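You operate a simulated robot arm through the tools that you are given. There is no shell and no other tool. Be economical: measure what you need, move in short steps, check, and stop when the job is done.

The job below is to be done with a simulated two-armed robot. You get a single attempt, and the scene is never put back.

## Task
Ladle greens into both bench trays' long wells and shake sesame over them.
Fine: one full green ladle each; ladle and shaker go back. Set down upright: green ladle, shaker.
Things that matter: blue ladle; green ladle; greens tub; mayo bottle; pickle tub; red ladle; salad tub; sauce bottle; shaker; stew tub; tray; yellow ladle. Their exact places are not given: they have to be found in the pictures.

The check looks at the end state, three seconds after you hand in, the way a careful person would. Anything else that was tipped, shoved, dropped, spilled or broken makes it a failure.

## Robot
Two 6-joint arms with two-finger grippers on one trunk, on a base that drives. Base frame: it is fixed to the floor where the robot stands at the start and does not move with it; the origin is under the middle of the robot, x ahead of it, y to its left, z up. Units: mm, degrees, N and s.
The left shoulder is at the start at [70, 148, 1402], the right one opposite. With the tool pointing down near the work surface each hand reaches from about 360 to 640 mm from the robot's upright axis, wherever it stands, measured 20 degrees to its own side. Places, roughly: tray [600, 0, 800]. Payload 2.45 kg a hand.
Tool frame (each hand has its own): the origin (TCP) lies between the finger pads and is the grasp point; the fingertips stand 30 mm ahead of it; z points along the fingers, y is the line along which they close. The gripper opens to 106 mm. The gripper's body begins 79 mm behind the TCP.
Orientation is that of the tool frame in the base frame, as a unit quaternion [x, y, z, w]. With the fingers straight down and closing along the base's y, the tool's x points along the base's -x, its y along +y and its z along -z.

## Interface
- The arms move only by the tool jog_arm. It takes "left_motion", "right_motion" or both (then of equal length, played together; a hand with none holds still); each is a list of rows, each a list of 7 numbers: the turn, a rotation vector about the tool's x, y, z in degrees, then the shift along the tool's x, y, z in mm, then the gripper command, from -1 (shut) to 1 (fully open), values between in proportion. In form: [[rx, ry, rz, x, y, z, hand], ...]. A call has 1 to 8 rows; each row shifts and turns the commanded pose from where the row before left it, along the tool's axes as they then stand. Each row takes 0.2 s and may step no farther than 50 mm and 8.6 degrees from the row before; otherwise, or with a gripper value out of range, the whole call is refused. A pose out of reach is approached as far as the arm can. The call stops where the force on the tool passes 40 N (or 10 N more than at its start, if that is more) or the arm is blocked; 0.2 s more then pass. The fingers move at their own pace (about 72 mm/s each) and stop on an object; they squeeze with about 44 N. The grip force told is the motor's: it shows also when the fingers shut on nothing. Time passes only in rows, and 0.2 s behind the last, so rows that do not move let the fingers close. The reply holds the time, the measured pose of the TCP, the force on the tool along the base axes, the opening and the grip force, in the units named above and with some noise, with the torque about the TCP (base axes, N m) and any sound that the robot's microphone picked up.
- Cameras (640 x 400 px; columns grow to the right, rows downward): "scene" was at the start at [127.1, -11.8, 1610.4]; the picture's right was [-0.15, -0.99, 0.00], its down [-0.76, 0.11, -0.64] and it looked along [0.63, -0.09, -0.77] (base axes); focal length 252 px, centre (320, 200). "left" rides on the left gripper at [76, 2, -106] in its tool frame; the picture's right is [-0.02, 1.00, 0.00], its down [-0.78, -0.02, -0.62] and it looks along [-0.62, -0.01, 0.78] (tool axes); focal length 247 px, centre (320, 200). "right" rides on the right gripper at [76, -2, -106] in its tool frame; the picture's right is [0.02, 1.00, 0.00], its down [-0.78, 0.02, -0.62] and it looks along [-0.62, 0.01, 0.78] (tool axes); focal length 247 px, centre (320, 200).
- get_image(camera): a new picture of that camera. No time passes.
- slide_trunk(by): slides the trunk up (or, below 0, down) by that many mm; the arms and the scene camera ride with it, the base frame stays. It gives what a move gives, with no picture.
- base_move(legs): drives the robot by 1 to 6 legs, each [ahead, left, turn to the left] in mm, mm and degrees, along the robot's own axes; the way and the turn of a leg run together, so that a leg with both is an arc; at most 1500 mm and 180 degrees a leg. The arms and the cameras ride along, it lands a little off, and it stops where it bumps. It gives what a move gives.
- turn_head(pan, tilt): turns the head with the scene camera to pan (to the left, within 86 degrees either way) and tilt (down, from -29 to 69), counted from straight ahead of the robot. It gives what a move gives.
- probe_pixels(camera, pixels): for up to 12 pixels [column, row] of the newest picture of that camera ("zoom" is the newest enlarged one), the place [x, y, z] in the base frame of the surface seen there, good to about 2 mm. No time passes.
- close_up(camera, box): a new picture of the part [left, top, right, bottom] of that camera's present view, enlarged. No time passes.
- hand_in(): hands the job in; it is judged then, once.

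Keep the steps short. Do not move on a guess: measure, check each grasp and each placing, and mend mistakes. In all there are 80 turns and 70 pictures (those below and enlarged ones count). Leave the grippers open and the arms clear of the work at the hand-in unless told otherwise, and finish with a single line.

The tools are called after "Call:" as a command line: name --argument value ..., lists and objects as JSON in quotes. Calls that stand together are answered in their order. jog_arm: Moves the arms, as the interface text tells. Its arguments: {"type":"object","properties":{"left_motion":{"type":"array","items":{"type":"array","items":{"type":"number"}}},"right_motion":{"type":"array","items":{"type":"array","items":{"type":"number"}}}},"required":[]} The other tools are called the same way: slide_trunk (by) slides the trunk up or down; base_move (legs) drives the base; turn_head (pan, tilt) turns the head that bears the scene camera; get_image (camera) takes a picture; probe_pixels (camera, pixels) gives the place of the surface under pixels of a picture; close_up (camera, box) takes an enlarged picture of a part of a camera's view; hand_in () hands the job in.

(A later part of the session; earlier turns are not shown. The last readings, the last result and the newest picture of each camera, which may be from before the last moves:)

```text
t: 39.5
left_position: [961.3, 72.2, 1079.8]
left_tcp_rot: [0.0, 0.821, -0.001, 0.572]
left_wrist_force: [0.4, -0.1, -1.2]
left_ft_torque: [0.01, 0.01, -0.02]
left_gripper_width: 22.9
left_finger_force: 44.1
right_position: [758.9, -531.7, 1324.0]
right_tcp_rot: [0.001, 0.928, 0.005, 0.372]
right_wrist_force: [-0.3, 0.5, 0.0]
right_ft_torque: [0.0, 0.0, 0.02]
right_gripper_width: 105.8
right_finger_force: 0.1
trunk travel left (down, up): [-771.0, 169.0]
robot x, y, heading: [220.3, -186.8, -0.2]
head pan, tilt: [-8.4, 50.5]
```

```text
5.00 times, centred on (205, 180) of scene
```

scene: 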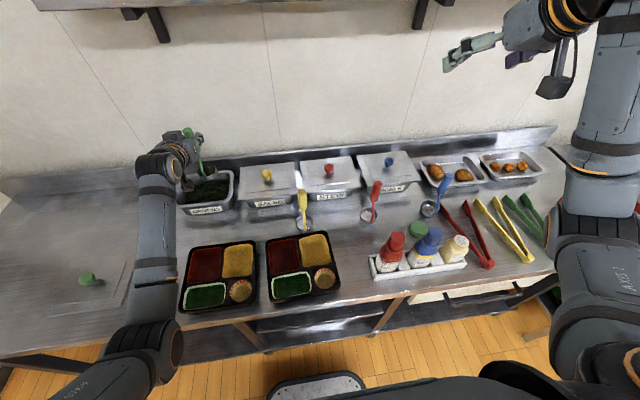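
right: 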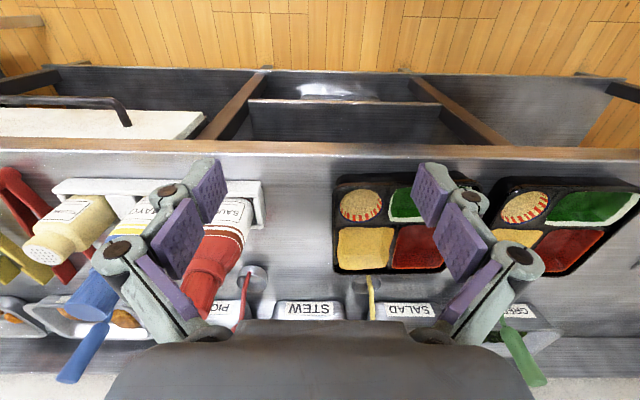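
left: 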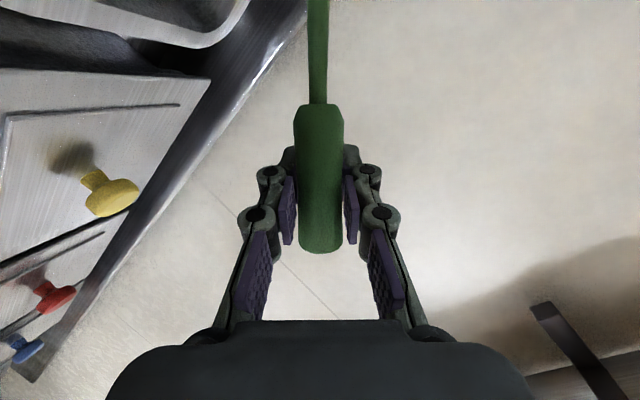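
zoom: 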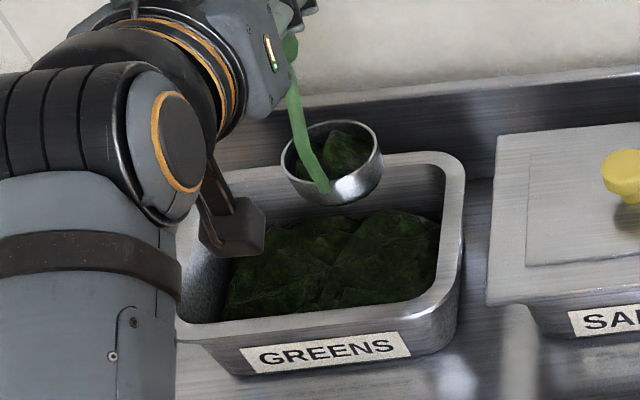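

The bowl shows the same filled heap as before, so the ladle is full. I retreat 356 so that the bowl is over the left tray's long well (608,65).

Call:
base_move --legs '[[-356, -7, 0]]'

Call:
get_image --camera "scene"

```text
t: 41.8
left_position: [606.1, 65.5, 1078.7]
left_tcp_rot: [0.0, 0.82, -0.001, 0.572]
left_wrist_force: [0.0, 0.1, -1.0]
left_ft_torque: [0.0, 0.02, 0.0]
left_gripper_width: 23.1
left_finger_force: 43.6
right_position: [402.3, -537.4, 1323.1]
right_tcp_rot: [0.001, 0.928, 0.004, 0.372]
right_wrist_force: [0.3, -0.2, 0.0]
right_ft_torque: [0.02, 0.02, -0.01]
right_gripper_width: 105.9
right_finger_force: 0.1
trunk travel left (down, up): [-771.0, 169.0]
robot x, y, heading: [-134.0, -185.9, -0.4]
head pan, tilt: [-8.4, 50.5]
```

```text
45 pictures are left
```

scene: 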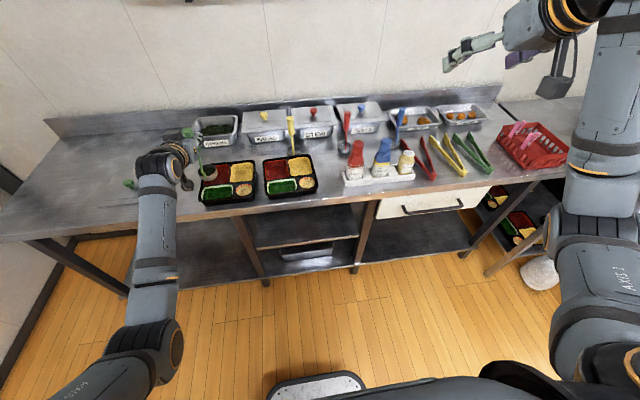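

Call:
close_up --camera "scene" --box '[150, 120, 270, 215]'

```text
4.21 times, centred on (210, 168) of scene
```

zoom: 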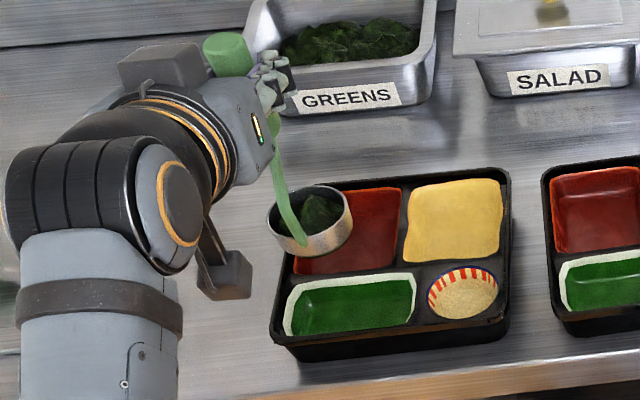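

Call:
probe_pixels --camera "zoom" --pixels '[[272, 205], [350, 215], [310, 188], [304, 245], [320, 210], [310, 262], [228, 40], [235, 62], [292, 297], [413, 280], [288, 330], [350, 305]]'

```text
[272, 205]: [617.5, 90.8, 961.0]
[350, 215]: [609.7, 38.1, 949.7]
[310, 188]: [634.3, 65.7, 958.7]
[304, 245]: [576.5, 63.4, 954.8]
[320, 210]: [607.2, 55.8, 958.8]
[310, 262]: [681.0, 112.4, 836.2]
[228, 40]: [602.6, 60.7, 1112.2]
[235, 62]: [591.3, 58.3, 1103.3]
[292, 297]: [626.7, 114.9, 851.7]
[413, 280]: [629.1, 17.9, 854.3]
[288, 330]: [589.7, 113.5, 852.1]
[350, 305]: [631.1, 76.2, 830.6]
```

Bowl measured at (606,65), rim z 959, no slip. Now I roll the other way (bowl toward −y, hand to +y where bench is free) keeping the bowl over the well. First to −43°.

Call:
jog_arm --left_motion '[[0, 0, 0, -1, -14.5, 2.8, -1], [0, 0, -8.57, 5.0, 18.6, 1.4, -1], [0, 0, -8.57, 5.1, 19.2, 1.4, -1], [0, 0, -8.57, 5.9, 20, 1.6, -1], [0, 0, -8.57, 4.8, 20.3, 1.4, -1], [0, 0, -8.57, 4.5, 20.9, 1.4, -1]]'

Call:
close_up --camera "scene" --box '[130, 120, 270, 215]'

```text
t: 43.2
left_position: [595.6, 137.3, 1026.7]
left_tcp_rot: [-0.3, 0.763, -0.212, 0.531]
left_wrist_force: [0.2, 0.3, -2.1]
left_ft_torque: [0.1, 0.0, -0.02]
left_gripper_width: 22.9
left_finger_force: 43.6
right_position: [400.9, -536.8, 1324.4]
right_tcp_rot: [0.0, 0.928, 0.005, 0.373]
right_wrist_force: [-0.6, -0.5, 0.5]
right_ft_torque: [-0.02, 0.01, 0.02]
right_gripper_width: 105.8
right_finger_force: 0.0
trunk travel left (down, up): [-771.0, 169.0]
robot x, y, heading: [-138.1, -187.2, -0.1]
head pan, tilt: [-8.4, 50.5]
```

```text
4.21 times, centred on (200, 168) of scene
```

zoom: 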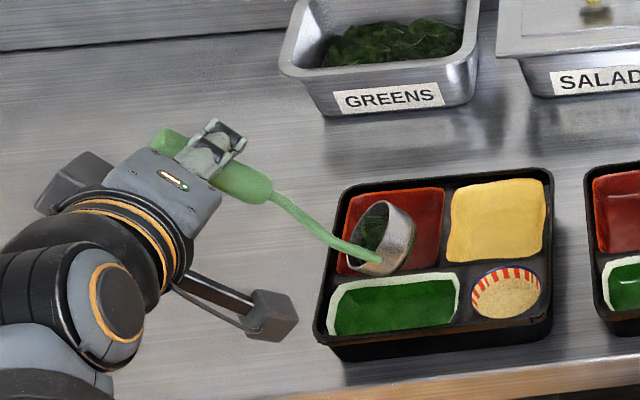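

On track. Continue the roll to about −111°, then −120° and hold.

Call:
jog_arm --left_motion '[[0, 0, -8.57, 4.8, 21.7, 1.8, -1], [0, 0, -8.57, 3.8, 21.6, 1.3, -1], [0, 0, -8.57, 2.3, 20.4, 0.7, -1], [0, 0, -8.57, 2.1, 20.3, 0.7, -1], [0, 0, -8.57, 1.9, 20.5, 0.7, -1], [0, 0, -8.57, 1.5, 19.6, 0.3, -1], [0, 0, -8.57, 1.2, 19.5, 0.4, -1], [0, 0, -8.57, 1.2, 19.5, 0.3, -1]]'

Call:
close_up --camera "scene" --box '[130, 120, 270, 215]'

```text
t: 45.0
left_position: [546.8, 166.2, 880.2]
left_tcp_rot: [0.678, -0.461, 0.474, -0.321]
left_wrist_force: [-0.1, -1.0, -1.3]
left_ft_torque: [0.11, 0.06, 0.04]
left_gripper_width: 22.7
left_finger_force: 44.2
right_position: [400.6, -537.9, 1324.0]
right_tcp_rot: [0.001, 0.928, 0.004, 0.372]
right_wrist_force: [0.7, -0.8, -0.2]
right_ft_torque: [0.0, 0.02, -0.01]
right_gripper_width: 106.2
right_finger_force: 0.0
trunk travel left (down, up): [-771.0, 169.0]
robot x, y, heading: [-139.6, -189.5, 0.0]
head pan, tilt: [-8.4, 50.5]
```

```text
4.21 times, centred on (200, 168) of scene
```

zoom: 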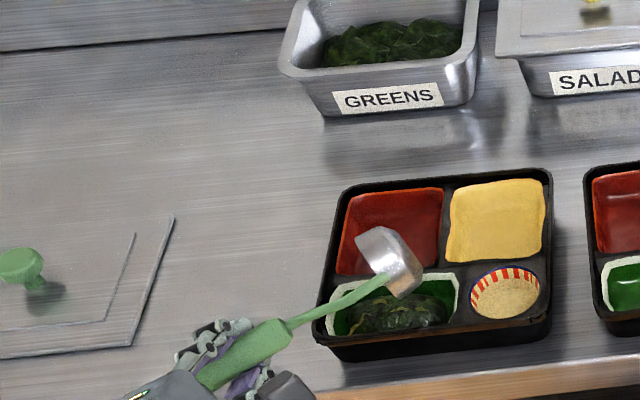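

Greens have landed in the long well. A last bit of roll and a hold to empty it.

Call:
jog_arm --left_motion '[[0, 0, -8.57, 1.1, 19.6, 0.4, -1], [0, 0, 0, 0, 0, 0, -1], [0, 0, 0, 0, 0, 0, -1], [0, 0, 0, 0, 0, 0, -1]]'

Call:
close_up --camera "scene" --box '[185, 150, 265, 210]'

```text
t: 46.0
left_position: [541.4, 159.9, 863.7]
left_tcp_rot: [0.71, -0.41, 0.496, -0.286]
left_wrist_force: [-0.3, 0.3, -1.9]
left_ft_torque: [0.11, 0.05, 0.0]
left_gripper_width: 22.6
left_finger_force: 43.6
right_position: [401.3, -537.2, 1324.4]
right_tcp_rot: [0.001, 0.928, 0.005, 0.373]
right_wrist_force: [-0.5, 0.0, 0.3]
right_ft_torque: [0.02, 0.01, -0.01]
right_gripper_width: 106.1
right_finger_force: 0.0
trunk travel left (down, up): [-771.0, 169.0]
robot x, y, heading: [-136.0, -189.4, -0.2]
head pan, tilt: [-8.4, 50.5]
```

```text
6.67 times, centred on (225, 180) of scene
```

zoom: 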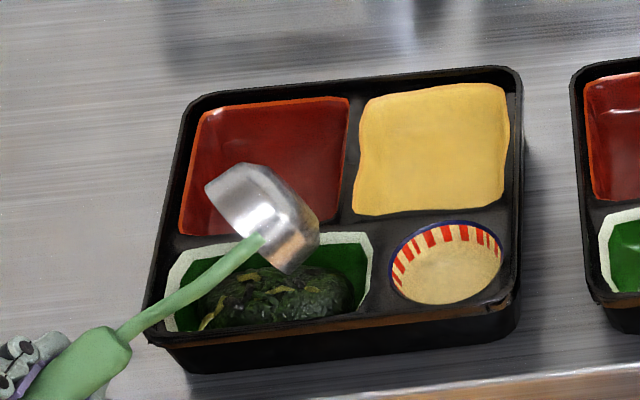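

Clean placement, ladle empty. I reverse the pour path to bring the ladle upright.

Call:
jog_arm --left_motion '[[0, 0, 8.57, 1.8, -19.5, -0.4, -1], [0, 0, 8.57, 1.7, -19.5, -0.3, -1], [0, 0, 8.57, 1.7, -19.5, -0.4, -1], [0, 0, 8.57, 1.4, -19.6, -0.3, -1], [0, 0, 8.57, 1.2, -20.6, -0.7, -1], [0, 0, 8.57, 0.9, -20.4, -0.7, -1], [0, 0, 8.57, 0.8, -20.5, -0.7, -1]]'

Call:
jog_arm --left_motion '[[0, 0, 8.57, -0.5, -21.9, -1.3, -1], [0, 0, 8.57, -1.5, -22.2, -1.8, -1], [0, 0, 8.57, -1.3, -21.3, -1.4, -1], [0, 0, 8.57, -1.7, -20.8, -1.4, -1], [0, 0, 8.57, -2.9, -20.7, -1.6, -1], [0, 0, 8.57, -2.2, -19.7, -1.4, -1], [0, 0, 8.57, -2.2, -19.1, -1.4, -1]]'

```text
t: 47.6
left_position: [586.5, 159.1, 991.5]
left_tcp_rot: [-0.409, 0.711, -0.286, 0.495]
left_wrist_force: [-0.2, -0.9, -1.8]
left_ft_torque: [0.12, 0.03, 0.01]
left_gripper_width: 22.5
left_finger_force: 44.0
right_position: [400.2, -538.2, 1323.2]
right_tcp_rot: [0.001, 0.928, 0.005, 0.373]
right_wrist_force: [-0.2, -0.2, 0.3]
right_ft_torque: [0.03, -0.02, 0.03]
right_gripper_width: 106.0
right_finger_force: 0.0
trunk travel left (down, up): [-771.0, 169.0]
robot x, y, heading: [-133.1, -188.9, 0.0]
head pan, tilt: [-8.4, 50.5]
```

```text
t: 49.2
left_position: [607.3, 53.2, 1079.0]
left_tcp_rot: [0.002, 0.82, 0.0, 0.572]
left_wrist_force: [0.3, 0.1, -2.5]
left_ft_torque: [0.01, 0.01, 0.01]
left_gripper_width: 22.7
left_finger_force: 44.0
right_position: [401.5, -538.9, 1324.1]
right_tcp_rot: [0.001, 0.928, 0.005, 0.373]
right_wrist_force: [0.5, -0.3, 0.4]
right_ft_torque: [0.06, 0.01, 0.01]
right_gripper_width: 105.9
right_finger_force: 0.0
trunk travel left (down, up): [-771.0, 169.0]
robot x, y, heading: [-138.4, -188.0, -0.0]
head pan, tilt: [-8.4, 50.5]
```

Now forward to the tub again: TCP to (961,75), lower to 1032.

Call:
base_move --legs '[[354, 22, 0]]'

Call:
slide_trunk --by -47

```text
t: 51.5
left_position: [961.0, 74.3, 1080.2]
left_tcp_rot: [0.0, 0.82, -0.001, 0.572]
left_wrist_force: [-1.2, -0.5, -0.7]
left_ft_torque: [0.02, 0.01, 0.0]
left_gripper_width: 22.2
left_finger_force: 43.7
right_position: [754.0, -517.0, 1323.4]
right_tcp_rot: [0.001, 0.928, 0.004, 0.373]
right_wrist_force: [-0.1, 0.1, -0.7]
right_ft_torque: [0.0, -0.01, 0.01]
right_gripper_width: 105.9
right_finger_force: 0.3
trunk travel left (down, up): [-771.0, 169.0]
robot x, y, heading: [216.0, -171.5, -0.3]
head pan, tilt: [-8.4, 50.5]
```

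```text
t: 52.4
left_position: [961.0, 74.2, 1031.7]
left_tcp_rot: [0.0, 0.82, -0.001, 0.572]
left_wrist_force: [-0.1, 1.0, -1.0]
left_ft_torque: [0.01, 0.0, 0.01]
left_gripper_width: 22.5
left_finger_force: 43.7
right_position: [754.8, -517.3, 1278.1]
right_tcp_rot: [0.001, 0.928, 0.005, 0.373]
right_wrist_force: [-0.2, 0.2, 0.5]
right_ft_torque: [-0.01, -0.03, -0.01]
right_gripper_width: 105.8
right_finger_force: 0.0
trunk travel left (down, up): [-724.0, 216.0]
robot x, y, heading: [221.0, -166.7, -0.0]
head pan, tilt: [-8.4, 50.5]
```

Same scoop as the second one.

Call:
jog_arm --left_motion '[[0, 0, 7.43, 6.9, -6.4, 0, -1], [0, 0, 7.43, 6.0, -7.2, 0, -1], [0, 0, 7.43, 5.0, -7.9, 0, -1], [0, 0, 7.43, 3.9, -8.5, 0, -1], [0, 0, 7.43, 2.8, -9.0, 0, -1], [0, 0, 7.43, 1.6, -9.2, 0, -1], [0, 0, 7.43, 0.4, -9.4, 0, -1]]'

Call:
jog_arm --left_motion '[[0, 0, 0, 12.4, -15.9, 7.4, -1], [0, 0, 0, 12.4, -15.9, 7.4, -1]]'

Call:
jog_arm --left_motion '[[0, 0, 0, -7.9, -6.2, 0, -1], [0, 0, 0, -7.9, -6.2, 0, -1], [0, 0, 0, -7.9, -6.2, 0, -1], [0, 0, -7.43, -1.5, 12.9, 0.3, -1], [0, 0, -7.43, -1.1, 12.9, 0.4, -1], [0, 0, -7.43, -0.2, 12.1, 0.5, -1], [0, 0, -7.43, 0.3, 11.9, 0.5, -1], [0, 0, -7.43, 0.8, 11.9, 0.6, -1]]'

Call:
jog_arm --left_motion '[[0, 0, -7.43, 1.4, 12.6, 0.5, -1], [0, 0, -7.43, 1.6, 12.5, 0.3, -1]]'

Call:
slide_trunk --by 100

Call:
close_up --camera "scene" --box '[140, 120, 260, 220]'

```text
t: 54.0
left_position: [945.1, 29.3, 988.2]
left_tcp_rot: [0.361, 0.736, 0.251, 0.514]
left_wrist_force: [-0.5, -0.1, -1.3]
left_ft_torque: [-0.11, 0.01, -0.02]
left_gripper_width: 22.6
left_finger_force: 44.4
right_position: [754.6, -518.9, 1275.7]
right_tcp_rot: [0.001, 0.928, 0.005, 0.374]
right_wrist_force: [-0.7, -0.5, -0.3]
right_ft_torque: [-0.02, -0.01, -0.02]
right_gripper_width: 106.0
right_finger_force: 0.1
trunk travel left (down, up): [-724.0, 216.0]
robot x, y, heading: [217.8, -166.7, 0.1]
head pan, tilt: [-8.4, 50.5]
```

```text
t: 54.5
left_position: [943.8, 29.0, 944.8]
left_tcp_rot: [0.36, 0.737, 0.25, 0.514]
left_wrist_force: [-0.5, 0.6, -1.7]
left_ft_torque: [-0.09, 0.06, 0.04]
left_gripper_width: 22.6
left_finger_force: 43.4
right_position: [753.7, -517.3, 1276.6]
right_tcp_rot: [0.001, 0.928, 0.005, 0.372]
right_wrist_force: [-0.2, 0.8, -0.1]
right_ft_torque: [0.02, 0.0, -0.01]
right_gripper_width: 106.0
right_finger_force: 0.1
trunk travel left (down, up): [-724.0, 216.0]
robot x, y, heading: [220.2, -169.9, 0.0]
head pan, tilt: [-8.4, 50.5]
```

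```text
t: 56.4
left_position: [960.2, 45.0, 978.0]
left_tcp_rot: [0.106, 0.814, 0.072, 0.567]
left_wrist_force: [0.0, 0.9, -1.2]
left_ft_torque: [0.0, 0.0, 0.0]
left_gripper_width: 22.7
left_finger_force: 44.0
right_position: [754.7, -517.1, 1277.2]
right_tcp_rot: [0.001, 0.928, 0.005, 0.374]
right_wrist_force: [0.2, 0.1, 0.0]
right_ft_torque: [0.0, 0.01, 0.02]
right_gripper_width: 106.1
right_finger_force: 0.1
trunk travel left (down, up): [-724.0, 216.0]
robot x, y, heading: [215.2, -168.3, -0.3]
head pan, tilt: [-8.4, 50.5]
```

```text
t: 57.0
left_position: [960.6, 72.8, 980.2]
left_tcp_rot: [0.0, 0.821, -0.002, 0.571]
left_wrist_force: [-0.9, 0.0, -1.1]
left_ft_torque: [-0.01, -0.02, -0.01]
left_gripper_width: 22.4
left_finger_force: 44.1
right_position: [755.3, -517.4, 1276.5]
right_tcp_rot: [0.001, 0.928, 0.004, 0.373]
right_wrist_force: [0.0, -0.7, -0.1]
right_ft_torque: [0.03, -0.02, 0.0]
right_gripper_width: 106.2
right_finger_force: 0.0
trunk travel left (down, up): [-724.0, 216.0]
robot x, y, heading: [219.2, -167.4, 0.1]
head pan, tilt: [-8.4, 50.5]
```

```text
t: 58.3
left_position: [962.2, 72.0, 1080.3]
left_tcp_rot: [0.001, 0.82, -0.001, 0.572]
left_wrist_force: [-0.6, 0.6, -1.4]
left_ft_torque: [0.0, 0.01, 0.0]
left_gripper_width: 22.5
left_finger_force: 43.8
right_position: [755.7, -517.4, 1376.8]
right_tcp_rot: [0.001, 0.928, 0.004, 0.372]
right_wrist_force: [0.8, 0.8, 0.2]
right_ft_torque: [0.0, 0.04, -0.02]
right_gripper_width: 106.1
right_finger_force: 0.0
trunk travel left (down, up): [-824.0, 116.0]
robot x, y, heading: [216.7, -167.0, 0.0]
head pan, tilt: [-8.4, 50.5]
```

```text
4.00 times, centred on (200, 170) of scene
```

zoom: 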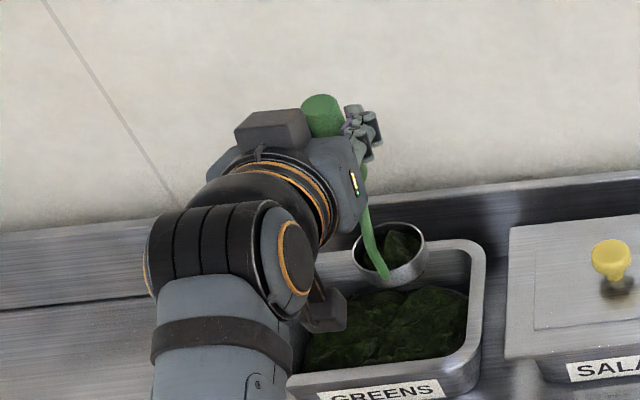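

Full again. Back out straight, then sideways to the right tray.

Call:
base_move --legs '[[-356, 0, 0], [0, -214, 0]]'

Call:
close_up --camera "scene" --box '[130, 110, 290, 220]'

```text
t: 61.8
left_position: [604.6, -131.9, 1078.9]
left_tcp_rot: [-0.002, 0.821, -0.001, 0.571]
left_wrist_force: [0.2, 0.3, -2.1]
left_ft_torque: [0.02, -0.01, -0.03]
left_gripper_width: 22.1
left_finger_force: 43.5
right_position: [403.2, -722.7, 1377.4]
right_tcp_rot: [-0.002, 0.928, 0.005, 0.373]
right_wrist_force: [-1.4, -0.3, 0.0]
right_ft_torque: [0.01, 0.0, -0.01]
right_gripper_width: 106.2
right_finger_force: 0.0
trunk travel left (down, up): [-824.0, 116.0]
robot x, y, heading: [-136.7, -375.0, 0.3]
head pan, tilt: [-8.4, 50.5]
```

```text
3.64 times, centred on (210, 165) of scene
```

zoom: 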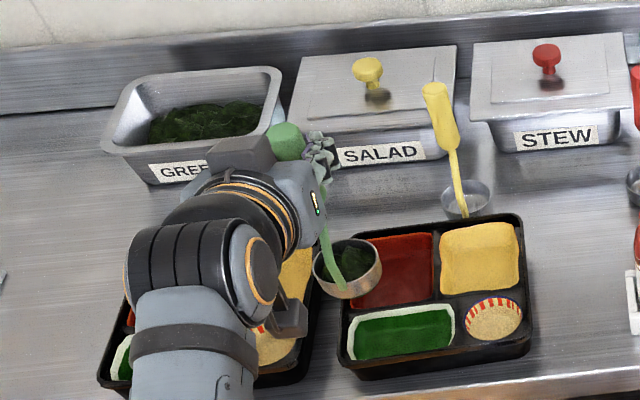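

The cup of each tray lies on its right (−y) side, so the right-hand side isn't free; I pour in the same direction as before (hand ends in front of the gap between trays) but a bit higher. First the shift and roll to −43°.

Call:
jog_arm --left_motion '[[0, 0, 0, -0.5, -38, 1.3, -1], [0, 0, -8.57, 5.0, 18.6, 1.4, -1], [0, 0, -8.57, 5.1, 19.2, 1.4, -1], [0, 0, -8.57, 5.9, 20, 1.6, -1], [0, 0, -8.57, 4.8, 20.3, 1.4, -1], [0, 0, -8.57, 4.5, 20.9, 1.4, -1]]'

Call:
close_up --camera "scene" --box '[130, 110, 290, 220]'

```text
t: 63.2
left_position: [593.4, -85.7, 1026.8]
left_tcp_rot: [-0.302, 0.763, -0.209, 0.533]
left_wrist_force: [-0.8, -0.8, -1.9]
left_ft_torque: [0.07, -0.01, 0.0]
left_gripper_width: 22.3
left_finger_force: 43.2
right_position: [402.2, -723.3, 1376.2]
right_tcp_rot: [-0.003, 0.928, 0.006, 0.373]
right_wrist_force: [-0.3, 0.6, 0.5]
right_ft_torque: [0.01, -0.01, 0.0]
right_gripper_width: 105.8
right_finger_force: 0.1
trunk travel left (down, up): [-824.0, 116.0]
robot x, y, heading: [-136.0, -376.6, 0.1]
head pan, tilt: [-8.4, 50.5]
```

```text
3.64 times, centred on (210, 165) of scene
```

zoom: 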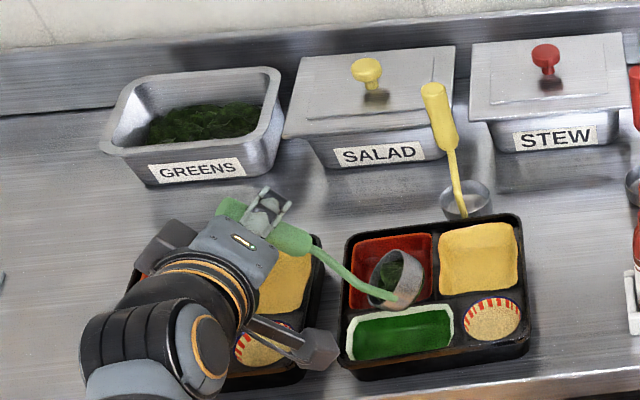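

Good. Quick probe of the tray corners and bowl before continuing.

Call:
probe_pixels --camera "zoom" --pixels '[[343, 358], [300, 372], [436, 352], [526, 345], [348, 245], [400, 300], [352, 322], [450, 310], [455, 345], [352, 355]]'

```text
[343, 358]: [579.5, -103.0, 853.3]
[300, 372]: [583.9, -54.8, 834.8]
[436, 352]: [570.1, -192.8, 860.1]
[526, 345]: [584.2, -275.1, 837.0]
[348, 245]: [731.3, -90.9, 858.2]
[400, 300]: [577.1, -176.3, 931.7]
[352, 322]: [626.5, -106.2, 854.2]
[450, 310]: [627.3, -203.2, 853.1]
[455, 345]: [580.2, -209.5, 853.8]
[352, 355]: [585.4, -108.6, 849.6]
```

Bowl centre ≈(608,−171); fits. Complete the pour.

Call:
jog_arm --left_motion '[[0, 0, -8.57, 4.1, 21.1, 1.5, -1], [0, 0, -8.57, 2.6, 20.1, 0.6, -1], [0, 0, -8.57, 1.8, 19.6, 0.4, -1], [0, 0, -8.57, 1.4, 18.5, 0, -1], [0, 0, -8.57, 1.3, 17.7, -0.3, -1], [0, 0, -8.57, 1.2, 15.9, -1.1, -1], [0, 0, -8.57, 1.5, 14.8, -1.3, -1], [0, 0, -8.57, 2.5, 14, -1.7, -1]]'

Call:
jog_arm --left_motion '[[0, 0, -8.57, 3.2, 14.4, -1.6, -1], [0, 0, 0, 0, 0, 0, -1], [0, 0, 0, 0, 0, 0, -1], [0, 0, 0, 0, 0, 0, -1]]'

Call:
close_up --camera "scene" --box '[130, 110, 290, 220]'

```text
t: 65.0
left_position: [546.5, -54.7, 903.5]
left_tcp_rot: [0.679, -0.46, 0.472, -0.322]
left_wrist_force: [-0.1, 0.3, -1.9]
left_ft_torque: [0.1, 0.04, 0.03]
left_gripper_width: 21.0
left_finger_force: 41.2
right_position: [402.2, -724.3, 1377.1]
right_tcp_rot: [-0.002, 0.928, 0.005, 0.373]
right_wrist_force: [0.3, -0.2, 0.3]
right_ft_torque: [-0.02, -0.01, -0.03]
right_gripper_width: 105.8
right_finger_force: 0.1
trunk travel left (down, up): [-824.0, 116.0]
robot x, y, heading: [-133.9, -382.3, 0.0]
head pan, tilt: [-8.4, 50.5]
```

```text
t: 66.0
left_position: [540.0, -63.2, 893.9]
left_tcp_rot: [0.711, -0.41, 0.495, -0.286]
left_wrist_force: [0.2, 0.4, -1.3]
left_ft_torque: [0.12, 0.06, 0.03]
left_gripper_width: 20.7
left_finger_force: 41.5
right_position: [402.8, -725.3, 1376.1]
right_tcp_rot: [-0.002, 0.928, 0.006, 0.373]
right_wrist_force: [-0.6, -0.6, 0.2]
right_ft_torque: [-0.03, 0.02, -0.03]
right_gripper_width: 105.9
right_finger_force: 0.1
trunk travel left (down, up): [-824.0, 116.0]
robot x, y, heading: [-136.2, -379.3, 0.1]
head pan, tilt: [-8.4, 50.5]
```

```text
3.64 times, centred on (210, 165) of scene
```

zoom: 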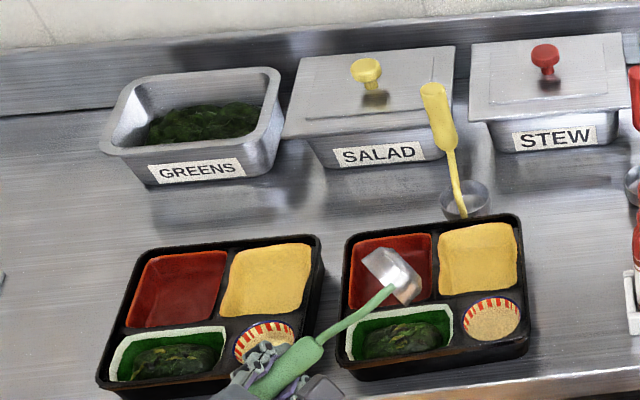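

Both wells are filled cleanly. I reverse the roll to bring the ladle upright (grip reads 41 N, opening slightly smaller; I'll check for slip).

Call:
jog_arm --left_motion '[[0, 0, 8.57, -1.0, -14.7, 1.6, -1], [0, 0, 8.57, -0.4, -14.2, 1.7, -1], [0, 0, 8.57, 0.7, -14.9, 1.3, -1], [0, 0, 8.57, 1.2, -15.9, 1.1, -1], [0, 0, 8.57, 1.4, -17.7, 0.3, -1], [0, 0, 8.57, 1.4, -18.5, 0, -1], [0, 0, 8.57, 1.1, -19.7, -0.4, -1]]'

Call:
jog_arm --left_motion '[[0, 0, 8.57, 0.4, -20.3, -0.6, -1], [0, 0, 8.57, -0.9, -21.5, -1.5, -1], [0, 0, 8.57, -1.3, -21.3, -1.4, -1], [0, 0, 8.57, -1.7, -20.8, -1.4, -1], [0, 0, 8.57, -2.9, -20.7, -1.6, -1], [0, 0, 8.57, -2.2, -19.7, -1.4, -1], [0, 0, 8.57, -2.2, -19.1, -1.4, -1]]'

Call:
close_up --camera "scene" --box '[150, 110, 270, 200]'

Call:
get_image --camera "left"

```text
t: 67.6
left_position: [585.1, -62.2, 997.1]
left_tcp_rot: [-0.411, 0.71, -0.284, 0.496]
left_wrist_force: [-0.3, -1.1, -0.9]
left_ft_torque: [0.11, 0.03, 0.0]
left_gripper_width: 20.7
left_finger_force: 41.3
right_position: [402.2, -725.4, 1377.2]
right_tcp_rot: [-0.003, 0.928, 0.006, 0.373]
right_wrist_force: [0.5, -0.4, 0.5]
right_ft_torque: [0.04, 0.01, -0.01]
right_gripper_width: 105.7
right_finger_force: 0.0
trunk travel left (down, up): [-824.0, 116.0]
robot x, y, heading: [-136.3, -380.9, -0.2]
head pan, tilt: [-8.4, 50.5]
```

```text
t: 69.2
left_position: [604.9, -171.7, 1079.5]
left_tcp_rot: [-0.002, 0.821, 0.002, 0.571]
left_wrist_force: [0.1, 0.1, -1.9]
left_ft_torque: [0.0, -0.01, -0.01]
left_gripper_width: 20.7
left_finger_force: 41.0
right_position: [402.1, -725.6, 1376.6]
right_tcp_rot: [-0.002, 0.928, 0.006, 0.373]
right_wrist_force: [0.0, 0.7, -0.4]
right_ft_torque: [0.03, 0.0, -0.03]
right_gripper_width: 106.1
right_finger_force: 0.0
trunk travel left (down, up): [-824.0, 116.0]
robot x, y, heading: [-136.3, -379.4, 0.6]
head pan, tilt: [-8.4, 50.5]
```

```text
4.44 times, centred on (210, 155) of scene
```

zoom: 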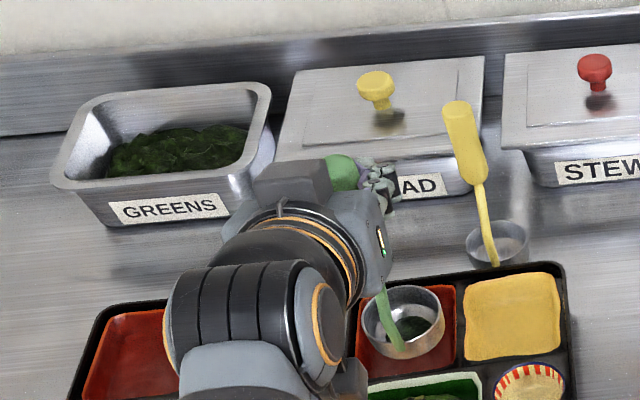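

```text
35 pictures are left
```

left: 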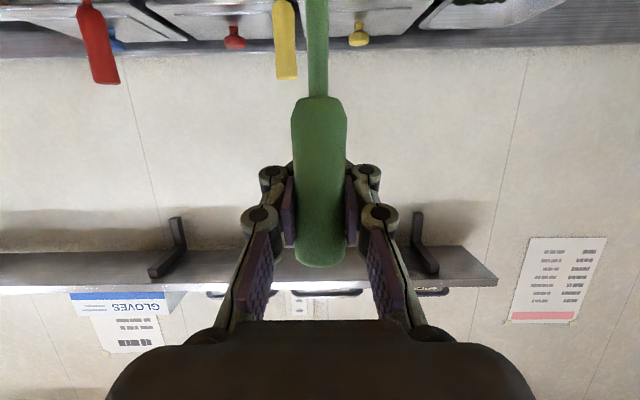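

There is something green inside the bowl still; I look closer.

Call:
close_up --camera "scene" --box '[205, 155, 245, 200]'

```text
8.89 times, centred on (225, 178) of scene
```

zoom: 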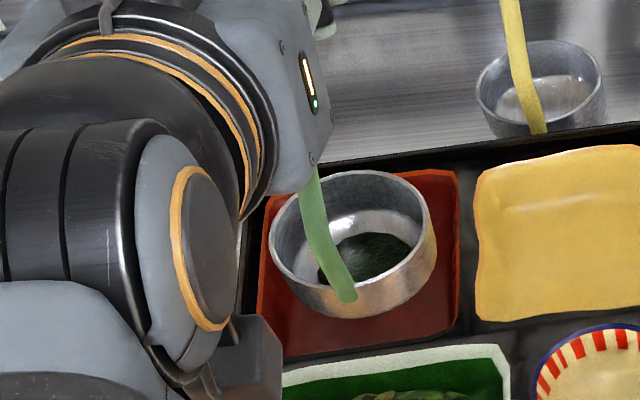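

Call:
close_up --camera "scene" --box '[150, 180, 280, 220]'

Call:
probe_pixels --camera "zoom" --pixels '[[100, 130], [120, 125], [140, 130], [85, 140], [330, 105], [350, 100], [370, 105], [320, 118], [335, 95], [372, 120]]'

```text
4.92 times, centred on (215, 200) of scene
```

zoom: 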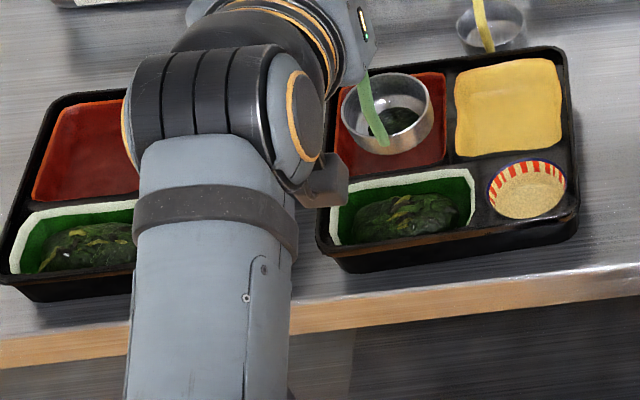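

```text
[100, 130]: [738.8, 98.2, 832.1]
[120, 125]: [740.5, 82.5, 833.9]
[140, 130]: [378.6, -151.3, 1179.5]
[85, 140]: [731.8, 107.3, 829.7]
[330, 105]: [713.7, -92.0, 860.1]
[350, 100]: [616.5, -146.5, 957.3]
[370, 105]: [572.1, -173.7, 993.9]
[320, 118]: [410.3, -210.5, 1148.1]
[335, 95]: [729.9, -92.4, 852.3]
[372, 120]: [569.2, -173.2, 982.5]
```

Both wells hold a similar heap, but a little residue remains in the bowl. I repeat the pour over the right well, going deeper (−137°) and holding longer.

Call:
jog_arm --left_motion '[[0, 0, -8.57, 5.0, 18.6, 1.4, -1], [0, 0, -8.57, 5.1, 19.2, 1.4, -1], [0, 0, -8.57, 5.9, 20, 1.6, -1], [0, 0, -8.57, 4.8, 20.3, 1.4, -1], [0, 0, -8.57, 4.5, 20.9, 1.4, -1], [0, 0, -8.57, 4.1, 21.1, 1.5, -1], [0, 0, -8.57, 2.6, 20.1, 0.6, -1], [0, 0, -8.57, 1.8, 19.6, 0.4, -1]]'

Call:
jog_arm --left_motion '[[0, 0, -8.57, 1.4, 18.5, 0, -1], [0, 0, -8.57, 1.3, 17.7, -0.3, -1], [0, 0, -8.57, 1.2, 15.9, -1.1, -1], [0, 0, -8.57, 1.5, 14.8, -1.3, -1], [0, 0, -8.57, 2.5, 14, -1.7, -1], [0, 0, -8.57, 3.2, 14.4, -1.6, -1], [0, 0, -8.57, 0, 0, 0, -1], [0, 0, -8.57, 0, 0, 0, -1]]'

Call:
jog_arm --left_motion '[[0, 0, 0, 0, 0, 0, -1], [0, 0, 0, 0, 0, 0, -1], [0, 0, 0, 0, 0, 0, -1], [0, 0, 0, 0, 0, 0, -1], [0, 0, 0, 0, 0, 0, -1], [0, 0, 0, 0, 0, 0, -1], [0, 0, 0, 0, 0, 0, -1], [0, 0, 0, 0, 0, 0, -1]]'

Call:
close_up --camera "scene" --box '[170, 140, 280, 220]'

```text
t: 71.0
left_position: [578.7, -56.1, 975.6]
left_tcp_rot: [-0.465, 0.676, -0.322, 0.472]
left_wrist_force: [0.0, -0.4, -0.7]
left_ft_torque: [0.12, 0.02, 0.0]
left_gripper_width: 20.9
left_finger_force: 41.7
right_position: [402.1, -723.3, 1377.9]
right_tcp_rot: [-0.002, 0.928, 0.006, 0.373]
right_wrist_force: [0.5, -0.5, 0.4]
right_ft_torque: [0.02, -0.01, 0.0]
right_gripper_width: 106.1
right_finger_force: 0.1
trunk travel left (down, up): [-824.0, 116.0]
robot x, y, heading: [-136.3, -373.5, 0.1]
head pan, tilt: [-8.4, 50.5]
```

```text
t: 72.8
left_position: [540.9, -64.6, 892.4]
left_tcp_rot: [0.765, -0.298, 0.532, -0.208]
left_wrist_force: [-0.3, -1.1, -0.8]
left_ft_torque: [0.07, 0.09, 0.02]
left_gripper_width: 20.8
left_finger_force: 41.7
right_position: [402.4, -724.9, 1376.6]
right_tcp_rot: [-0.003, 0.928, 0.006, 0.374]
right_wrist_force: [-0.2, -0.3, 0.1]
right_ft_torque: [0.04, 0.01, 0.02]
right_gripper_width: 106.3
right_finger_force: 0.1
trunk travel left (down, up): [-824.0, 116.0]
robot x, y, heading: [-139.2, -376.5, 0.2]
head pan, tilt: [-8.4, 50.5]
```

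```text
t: 74.6
left_position: [540.7, -64.0, 894.1]
left_tcp_rot: [0.764, -0.298, 0.532, -0.209]
left_wrist_force: [0.7, 0.0, -1.3]
left_ft_torque: [0.08, 0.1, -0.01]
left_gripper_width: 20.7
left_finger_force: 41.7
right_position: [402.7, -725.4, 1376.6]
right_tcp_rot: [-0.002, 0.928, 0.005, 0.373]
right_wrist_force: [-0.6, 0.3, 0.4]
right_ft_torque: [0.0, -0.03, 0.0]
right_gripper_width: 106.5
right_finger_force: 0.2
trunk travel left (down, up): [-824.0, 116.0]
robot x, y, heading: [-138.3, -377.2, 0.1]
head pan, tilt: [-8.4, 50.5]
```

```text
5.00 times, centred on (225, 180) of scene
```

zoom: 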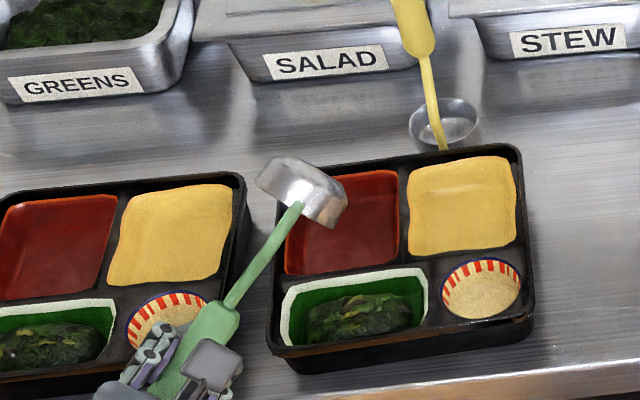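

Return upright.

Call:
jog_arm --left_motion '[[0, 0, 8.57, 0, 0, 0, -1], [0, 0, 8.57, 0, 0, 0, -1], [0, 0, 8.57, -1.0, -14.7, 1.6, -1], [0, 0, 8.57, -0.4, -14.2, 1.7, -1], [0, 0, 8.57, 0.7, -14.9, 1.3, -1], [0, 0, 8.57, 1.2, -15.9, 1.1, -1], [0, 0, 8.57, 1.4, -17.7, 0.3, -1], [0, 0, 8.57, 1.4, -18.5, 0, -1]]'

Call:
jog_arm --left_motion '[[0, 0, 8.57, 1.1, -19.7, -0.4, -1], [0, 0, 8.57, 0.4, -20.3, -0.6, -1], [0, 0, 8.57, -0.9, -21.5, -1.5, -1], [0, 0, 8.57, -1.3, -21.3, -1.4, -1], [0, 0, 8.57, -1.7, -20.8, -1.4, -1], [0, 0, 8.57, -2.9, -20.7, -1.6, -1], [0, 0, 8.57, -2.2, -19.7, -1.4, -1], [0, 0, 8.57, -2.2, -19.1, -1.4, -1]]'

Call:
close_up --camera "scene" --box '[185, 130, 265, 200]'

```text
t: 76.4
left_position: [579.3, -54.8, 978.7]
left_tcp_rot: [-0.462, 0.678, -0.32, 0.473]
left_wrist_force: [-0.3, -0.8, -1.6]
left_ft_torque: [0.12, 0.03, 0.02]
left_gripper_width: 20.9
left_finger_force: 41.3
right_position: [402.4, -725.1, 1376.8]
right_tcp_rot: [-0.001, 0.928, 0.006, 0.373]
right_wrist_force: [-0.8, 0.4, 0.7]
right_ft_torque: [-0.03, -0.01, 0.02]
right_gripper_width: 105.9
right_finger_force: 0.2
trunk travel left (down, up): [-824.0, 116.0]
robot x, y, heading: [-138.4, -375.0, 0.7]
head pan, tilt: [-8.4, 50.5]
```

```text
t: 78.2
left_position: [607.0, -174.8, 1078.9]
left_tcp_rot: [-0.001, 0.821, 0.002, 0.571]
left_wrist_force: [-0.6, -0.7, -0.2]
left_ft_torque: [-0.02, 0.01, 0.01]
left_gripper_width: 20.8
left_finger_force: 41.2
right_position: [402.0, -726.5, 1377.6]
right_tcp_rot: [-0.002, 0.928, 0.006, 0.373]
right_wrist_force: [0.0, 0.1, -1.3]
right_ft_torque: [0.0, 0.01, 0.0]
right_gripper_width: 106.3
right_finger_force: 0.1
trunk travel left (down, up): [-824.0, 116.0]
robot x, y, heading: [-135.2, -374.4, 0.1]
head pan, tilt: [-8.4, 50.5]
```

```text
5.71 times, centred on (225, 165) of scene
```

zoom: 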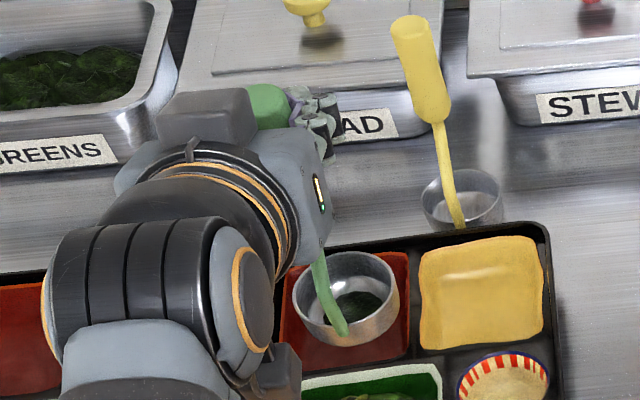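

Residue is unchanged – just a smear. I measure the ladle in the hand for slip before putting it back.

Call:
probe_pixels --camera "zoom" --pixels '[[296, 285], [398, 300], [350, 252], [345, 340], [265, 95], [360, 300], [270, 110], [330, 310]]'

```text
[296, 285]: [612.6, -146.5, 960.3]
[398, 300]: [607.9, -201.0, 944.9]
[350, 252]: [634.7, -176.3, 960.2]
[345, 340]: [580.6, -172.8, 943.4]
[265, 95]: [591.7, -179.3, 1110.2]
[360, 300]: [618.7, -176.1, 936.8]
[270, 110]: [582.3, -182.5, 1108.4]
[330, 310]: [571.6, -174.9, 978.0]
```

No slip: bowl centred under the TCP. Drive left 173, then ahead 190, to above the ladle's place.

Call:
base_move --legs '[[0, 173, 0], [190, 0, 0]]'

```text
t: 80.9
left_position: [794.4, 6.1, 1080.1]
left_tcp_rot: [-0.002, 0.82, 0.001, 0.573]
left_wrist_force: [-0.6, -0.7, -1.0]
left_ft_torque: [0.01, -0.01, -0.02]
left_gripper_width: 20.9
left_finger_force: 41.5
right_position: [590.3, -547.0, 1378.6]
right_tcp_rot: [-0.003, 0.927, 0.006, 0.374]
right_wrist_force: [-0.9, -0.5, 0.6]
right_ft_torque: [0.02, 0.0, 0.02]
right_gripper_width: 106.0
right_finger_force: 0.1
trunk travel left (down, up): [-824.0, 116.0]
robot x, y, heading: [56.2, -198.0, 0.4]
head pan, tilt: [-8.4, 50.5]
```

Fine shift to (796.8,−1.5), lower 106 by trunk, then check.

Call:
jog_arm --left_motion '[[0, 0, 0, -0.8, -7.5, 2.3, -1], [0, 0, 0, 0, 0, 0, -1]]'

Call:
slide_trunk --by -106

Call:
close_up --camera "scene" --box '[120, 100, 260, 210]'

```text
t: 81.5
left_position: [798.9, -2.1, 1079.7]
left_tcp_rot: [-0.002, 0.82, 0.001, 0.572]
left_wrist_force: [0.4, 0.1, -1.1]
left_ft_torque: [0.03, 0.01, 0.02]
left_gripper_width: 20.5
left_finger_force: 41.1
right_position: [591.1, -545.7, 1376.9]
right_tcp_rot: [-0.002, 0.928, 0.005, 0.373]
right_wrist_force: [0.2, 0.7, 0.4]
right_ft_torque: [-0.01, -0.01, 0.03]
right_gripper_width: 105.8
right_finger_force: 0.1
trunk travel left (down, up): [-824.0, 116.0]
robot x, y, heading: [52.2, -199.9, 0.5]
head pan, tilt: [-8.4, 50.5]
```

```text
t: 82.9
left_position: [799.4, -2.1, 972.0]
left_tcp_rot: [-0.002, 0.821, 0.0, 0.571]
left_wrist_force: [0.5, 0.0, -1.2]
left_ft_torque: [-0.03, -0.02, 0.01]
left_gripper_width: 20.9
left_finger_force: 41.2
right_position: [592.5, -546.1, 1271.6]
right_tcp_rot: [-0.003, 0.928, 0.006, 0.372]
right_wrist_force: [0.3, 0.2, -0.8]
right_ft_torque: [0.01, -0.02, 0.02]
right_gripper_width: 106.1
right_finger_force: 0.0
trunk travel left (down, up): [-718.0, 222.0]
robot x, y, heading: [54.3, -195.9, 0.4]
head pan, tilt: [-8.4, 50.5]
```

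```text
3.64 times, centred on (190, 155) of scene
```

zoom: 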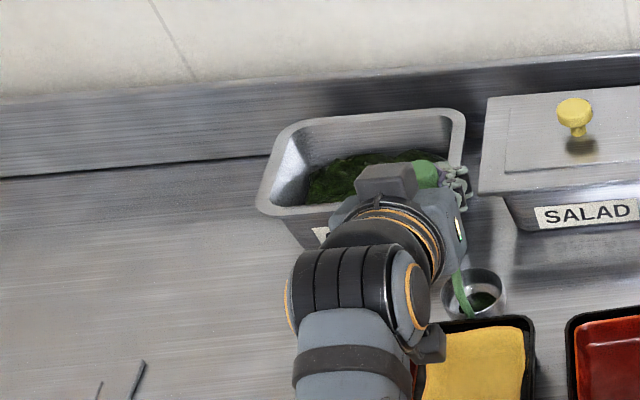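

About 5 mm to go; lower in small steps watching force.

Call:
jog_arm --left_motion '[[0, 0, 0, 2.0, 0, 0.7, -1], [0, 0, 0, 1.5, 0, 0.55, -1], [0, 0, 0, 0.7, 0, 0.25, -1], [0, 0, 0, 0, 0, 0, -1]]'

```text
t: 83.9
left_position: [798.7, -3.2, 969.8]
left_tcp_rot: [-0.003, 0.819, 0.002, 0.574]
left_wrist_force: [3.0, 0.5, 7.2]
left_ft_torque: [0.14, -0.24, -0.01]
left_gripper_width: 20.7
left_finger_force: 40.8
right_position: [591.3, -545.5, 1271.5]
right_tcp_rot: [-0.002, 0.928, 0.006, 0.373]
right_wrist_force: [0.3, 0.1, -0.3]
right_ft_torque: [0.0, 0.0, -0.02]
right_gripper_width: 106.1
right_finger_force: 0.1
trunk travel left (down, up): [-718.0, 222.0]
robot x, y, heading: [59.4, -196.1, 0.2]
head pan, tilt: [-8.4, 50.5]
```

Contact (≈8 N) on the bench. Ease up a hair, and open.

Call:
jog_arm --left_motion '[[0, 0, 0, -1.0, 0, -0.4, -1], [0, 0, 0, 0, 0, 0, -0.5], [0, 0, 0, 0, 0, 0, -0.3], [0, 0, 0, 0, 0, 0, 0.3], [0, 0, 0, 0, 0, 0, 1], [0, 0, 0, 0, 0, 0, 1], [0, 0, 0, 0, 0, 0, 1]]'

Call:
get_image --camera "left"

Call:
close_up --camera "scene" --box '[180, 120, 260, 190]'

```text
t: 85.5
left_position: [800.5, -2.2, 969.0]
left_tcp_rot: [-0.002, 0.821, 0.001, 0.571]
left_wrist_force: [-0.4, 0.9, -0.3]
left_ft_torque: [-0.01, 0.0, 0.01]
left_gripper_width: 106.1
left_finger_force: 0.1
right_position: [593.2, -545.2, 1270.7]
right_tcp_rot: [-0.002, 0.928, 0.006, 0.373]
right_wrist_force: [-0.8, 0.2, 0.2]
right_ft_torque: [0.02, 0.0, 0.02]
right_gripper_width: 106.0
right_finger_force: 0.0
trunk travel left (down, up): [-718.0, 222.0]
robot x, y, heading: [54.0, -200.2, 0.4]
head pan, tilt: [-8.4, 50.5]
```

```text
29 pictures are left
```

left: 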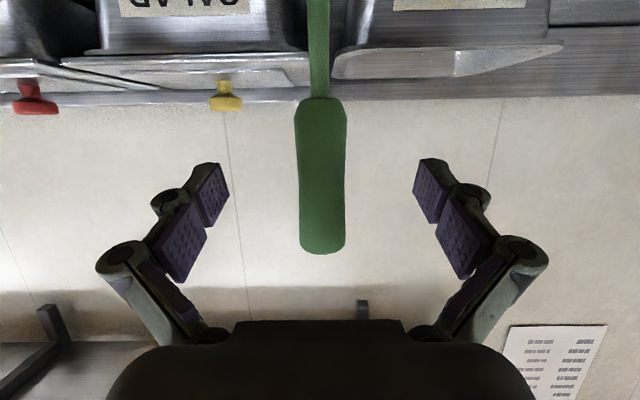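

```text
5.71 times, centred on (220, 155) of scene
```

zoom: 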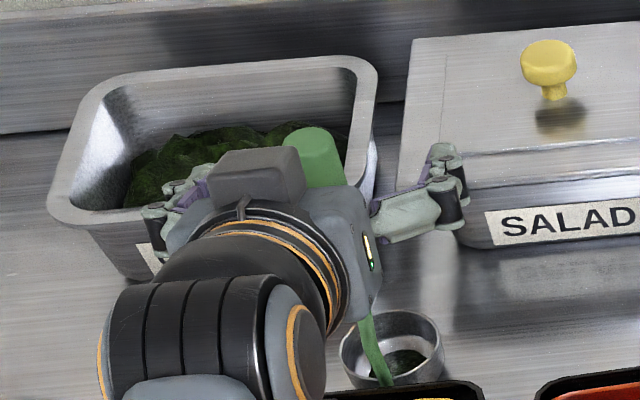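

Ladle stands upright in its place. I raise the trunk to clear the handle and then look at the shaker.

Call:
slide_trunk --by 120

Call:
base_move --legs '[[-150, 0, 0], [0, -150, 0]]'

Call:
get_image --camera "scene"

```text
t: 87.0
left_position: [798.7, -1.8, 1088.0]
left_tcp_rot: [-0.002, 0.821, 0.002, 0.571]
left_wrist_force: [0.4, -0.7, 0.1]
left_ft_torque: [0.01, 0.01, 0.0]
left_gripper_width: 105.9
left_finger_force: 0.1
right_position: [592.7, -545.9, 1390.4]
right_tcp_rot: [-0.002, 0.928, 0.006, 0.373]
right_wrist_force: [-0.2, -0.7, -0.4]
right_ft_torque: [0.0, 0.0, 0.02]
right_gripper_width: 105.8
right_finger_force: 0.0
trunk travel left (down, up): [-838.0, 102.0]
robot x, y, heading: [52.6, -197.3, 0.3]
head pan, tilt: [-8.4, 50.5]
```

```text
t: 89.3
left_position: [650.0, -149.2, 1088.7]
left_tcp_rot: [-0.003, 0.82, 0.001, 0.572]
left_wrist_force: [-0.1, -0.1, -0.1]
left_ft_torque: [-0.03, -0.01, -0.02]
left_gripper_width: 106.1
left_finger_force: 0.0
right_position: [443.0, -691.6, 1391.6]
right_tcp_rot: [-0.003, 0.928, 0.005, 0.373]
right_wrist_force: [-0.8, 0.4, -0.5]
right_ft_torque: [-0.01, -0.01, -0.04]
right_gripper_width: 105.8
right_finger_force: 0.0
trunk travel left (down, up): [-838.0, 102.0]
robot x, y, heading: [-94.5, -350.7, 0.4]
head pan, tilt: [-8.4, 50.5]
```

```text
27 pictures are left
```

scene: 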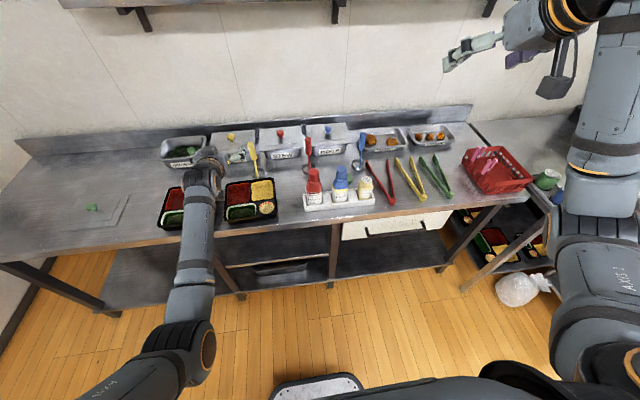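

Call:
close_up --camera "scene" --box '[295, 155, 385, 215]'

```text
6.67 times, centred on (340, 185) of scene
```

zoom: 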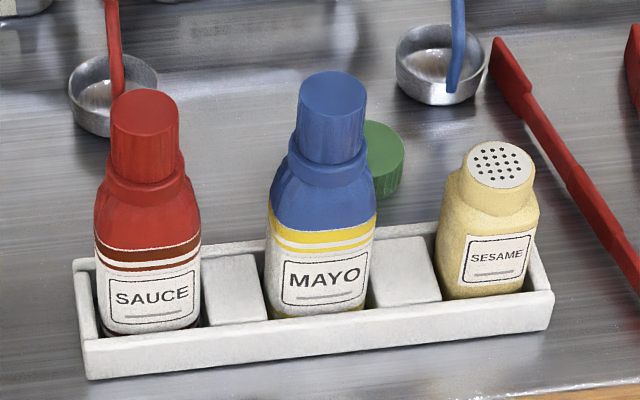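

Call:
probe_pixels --camera "zoom" --pixels '[[498, 162], [475, 155], [530, 170], [500, 205], [470, 205], [535, 225], [495, 255], [445, 250], [372, 240], [405, 270], [500, 295], [552, 295]]'

Call:
probe_pixels --camera "zoom" --pixels '[[450, 210], [490, 215], [440, 275], [525, 270], [535, 250], [480, 190], [460, 180], [330, 90], [520, 215], [400, 250], [385, 150], [548, 270]]'

```text
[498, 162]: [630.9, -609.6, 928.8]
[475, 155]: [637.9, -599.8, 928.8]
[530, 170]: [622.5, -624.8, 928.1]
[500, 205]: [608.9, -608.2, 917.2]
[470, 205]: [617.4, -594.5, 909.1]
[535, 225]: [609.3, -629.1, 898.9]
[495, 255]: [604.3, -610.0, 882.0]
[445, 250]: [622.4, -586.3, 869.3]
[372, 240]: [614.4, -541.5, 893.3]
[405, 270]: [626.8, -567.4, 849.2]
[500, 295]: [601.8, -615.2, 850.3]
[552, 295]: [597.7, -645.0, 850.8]
```

```text
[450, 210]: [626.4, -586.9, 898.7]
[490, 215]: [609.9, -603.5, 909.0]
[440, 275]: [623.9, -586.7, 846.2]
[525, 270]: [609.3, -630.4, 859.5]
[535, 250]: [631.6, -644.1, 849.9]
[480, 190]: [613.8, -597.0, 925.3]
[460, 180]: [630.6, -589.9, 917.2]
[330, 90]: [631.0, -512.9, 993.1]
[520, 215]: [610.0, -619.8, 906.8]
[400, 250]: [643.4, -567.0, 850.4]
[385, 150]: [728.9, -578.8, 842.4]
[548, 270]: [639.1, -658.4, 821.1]
```

Shaker body: centre ≈(628,−609), 47 mm wide, visible z 850–900. I bring the right hand to the same stretched, 70°-tilted posture as the left had.

Call:
jog_arm --right_motion '[[0, -6.55, 0, -26, 20, 26, 0.4], [0, -6.55, 0, -23, 20, 28, 0.4], [0, -6.55, 0, -19, 20, 31, 0.4], [0, -6.55, 0, -16, 20, 33, 0.4], [0, 0, 0, 28, 0, 10, 0.4], [0, 0, 0, 28, 0, 10, 0.4], [0, 0, 0, 28, 0, 10, 0.4], [0, 0, 0, 28, 0, 10, 0.4]]'

```text
t: 91.1
left_position: [650.7, -151.3, 1089.7]
left_tcp_rot: [-0.002, 0.821, 0.001, 0.571]
left_wrist_force: [0.3, 0.8, 0.7]
left_ft_torque: [0.05, 0.0, -0.01]
left_gripper_width: 106.2
left_finger_force: 0.1
right_position: [588.2, -612.0, 1271.5]
right_tcp_rot: [-0.002, 0.819, 0.007, 0.573]
right_wrist_force: [1.0, -1.2, 0.0]
right_ft_torque: [0.01, -0.01, -0.02]
right_gripper_width: 74.2
right_finger_force: 0.0
trunk travel left (down, up): [-838.0, 102.0]
robot x, y, heading: [-97.2, -349.2, 0.5]
head pan, tilt: [-8.4, 50.5]
```

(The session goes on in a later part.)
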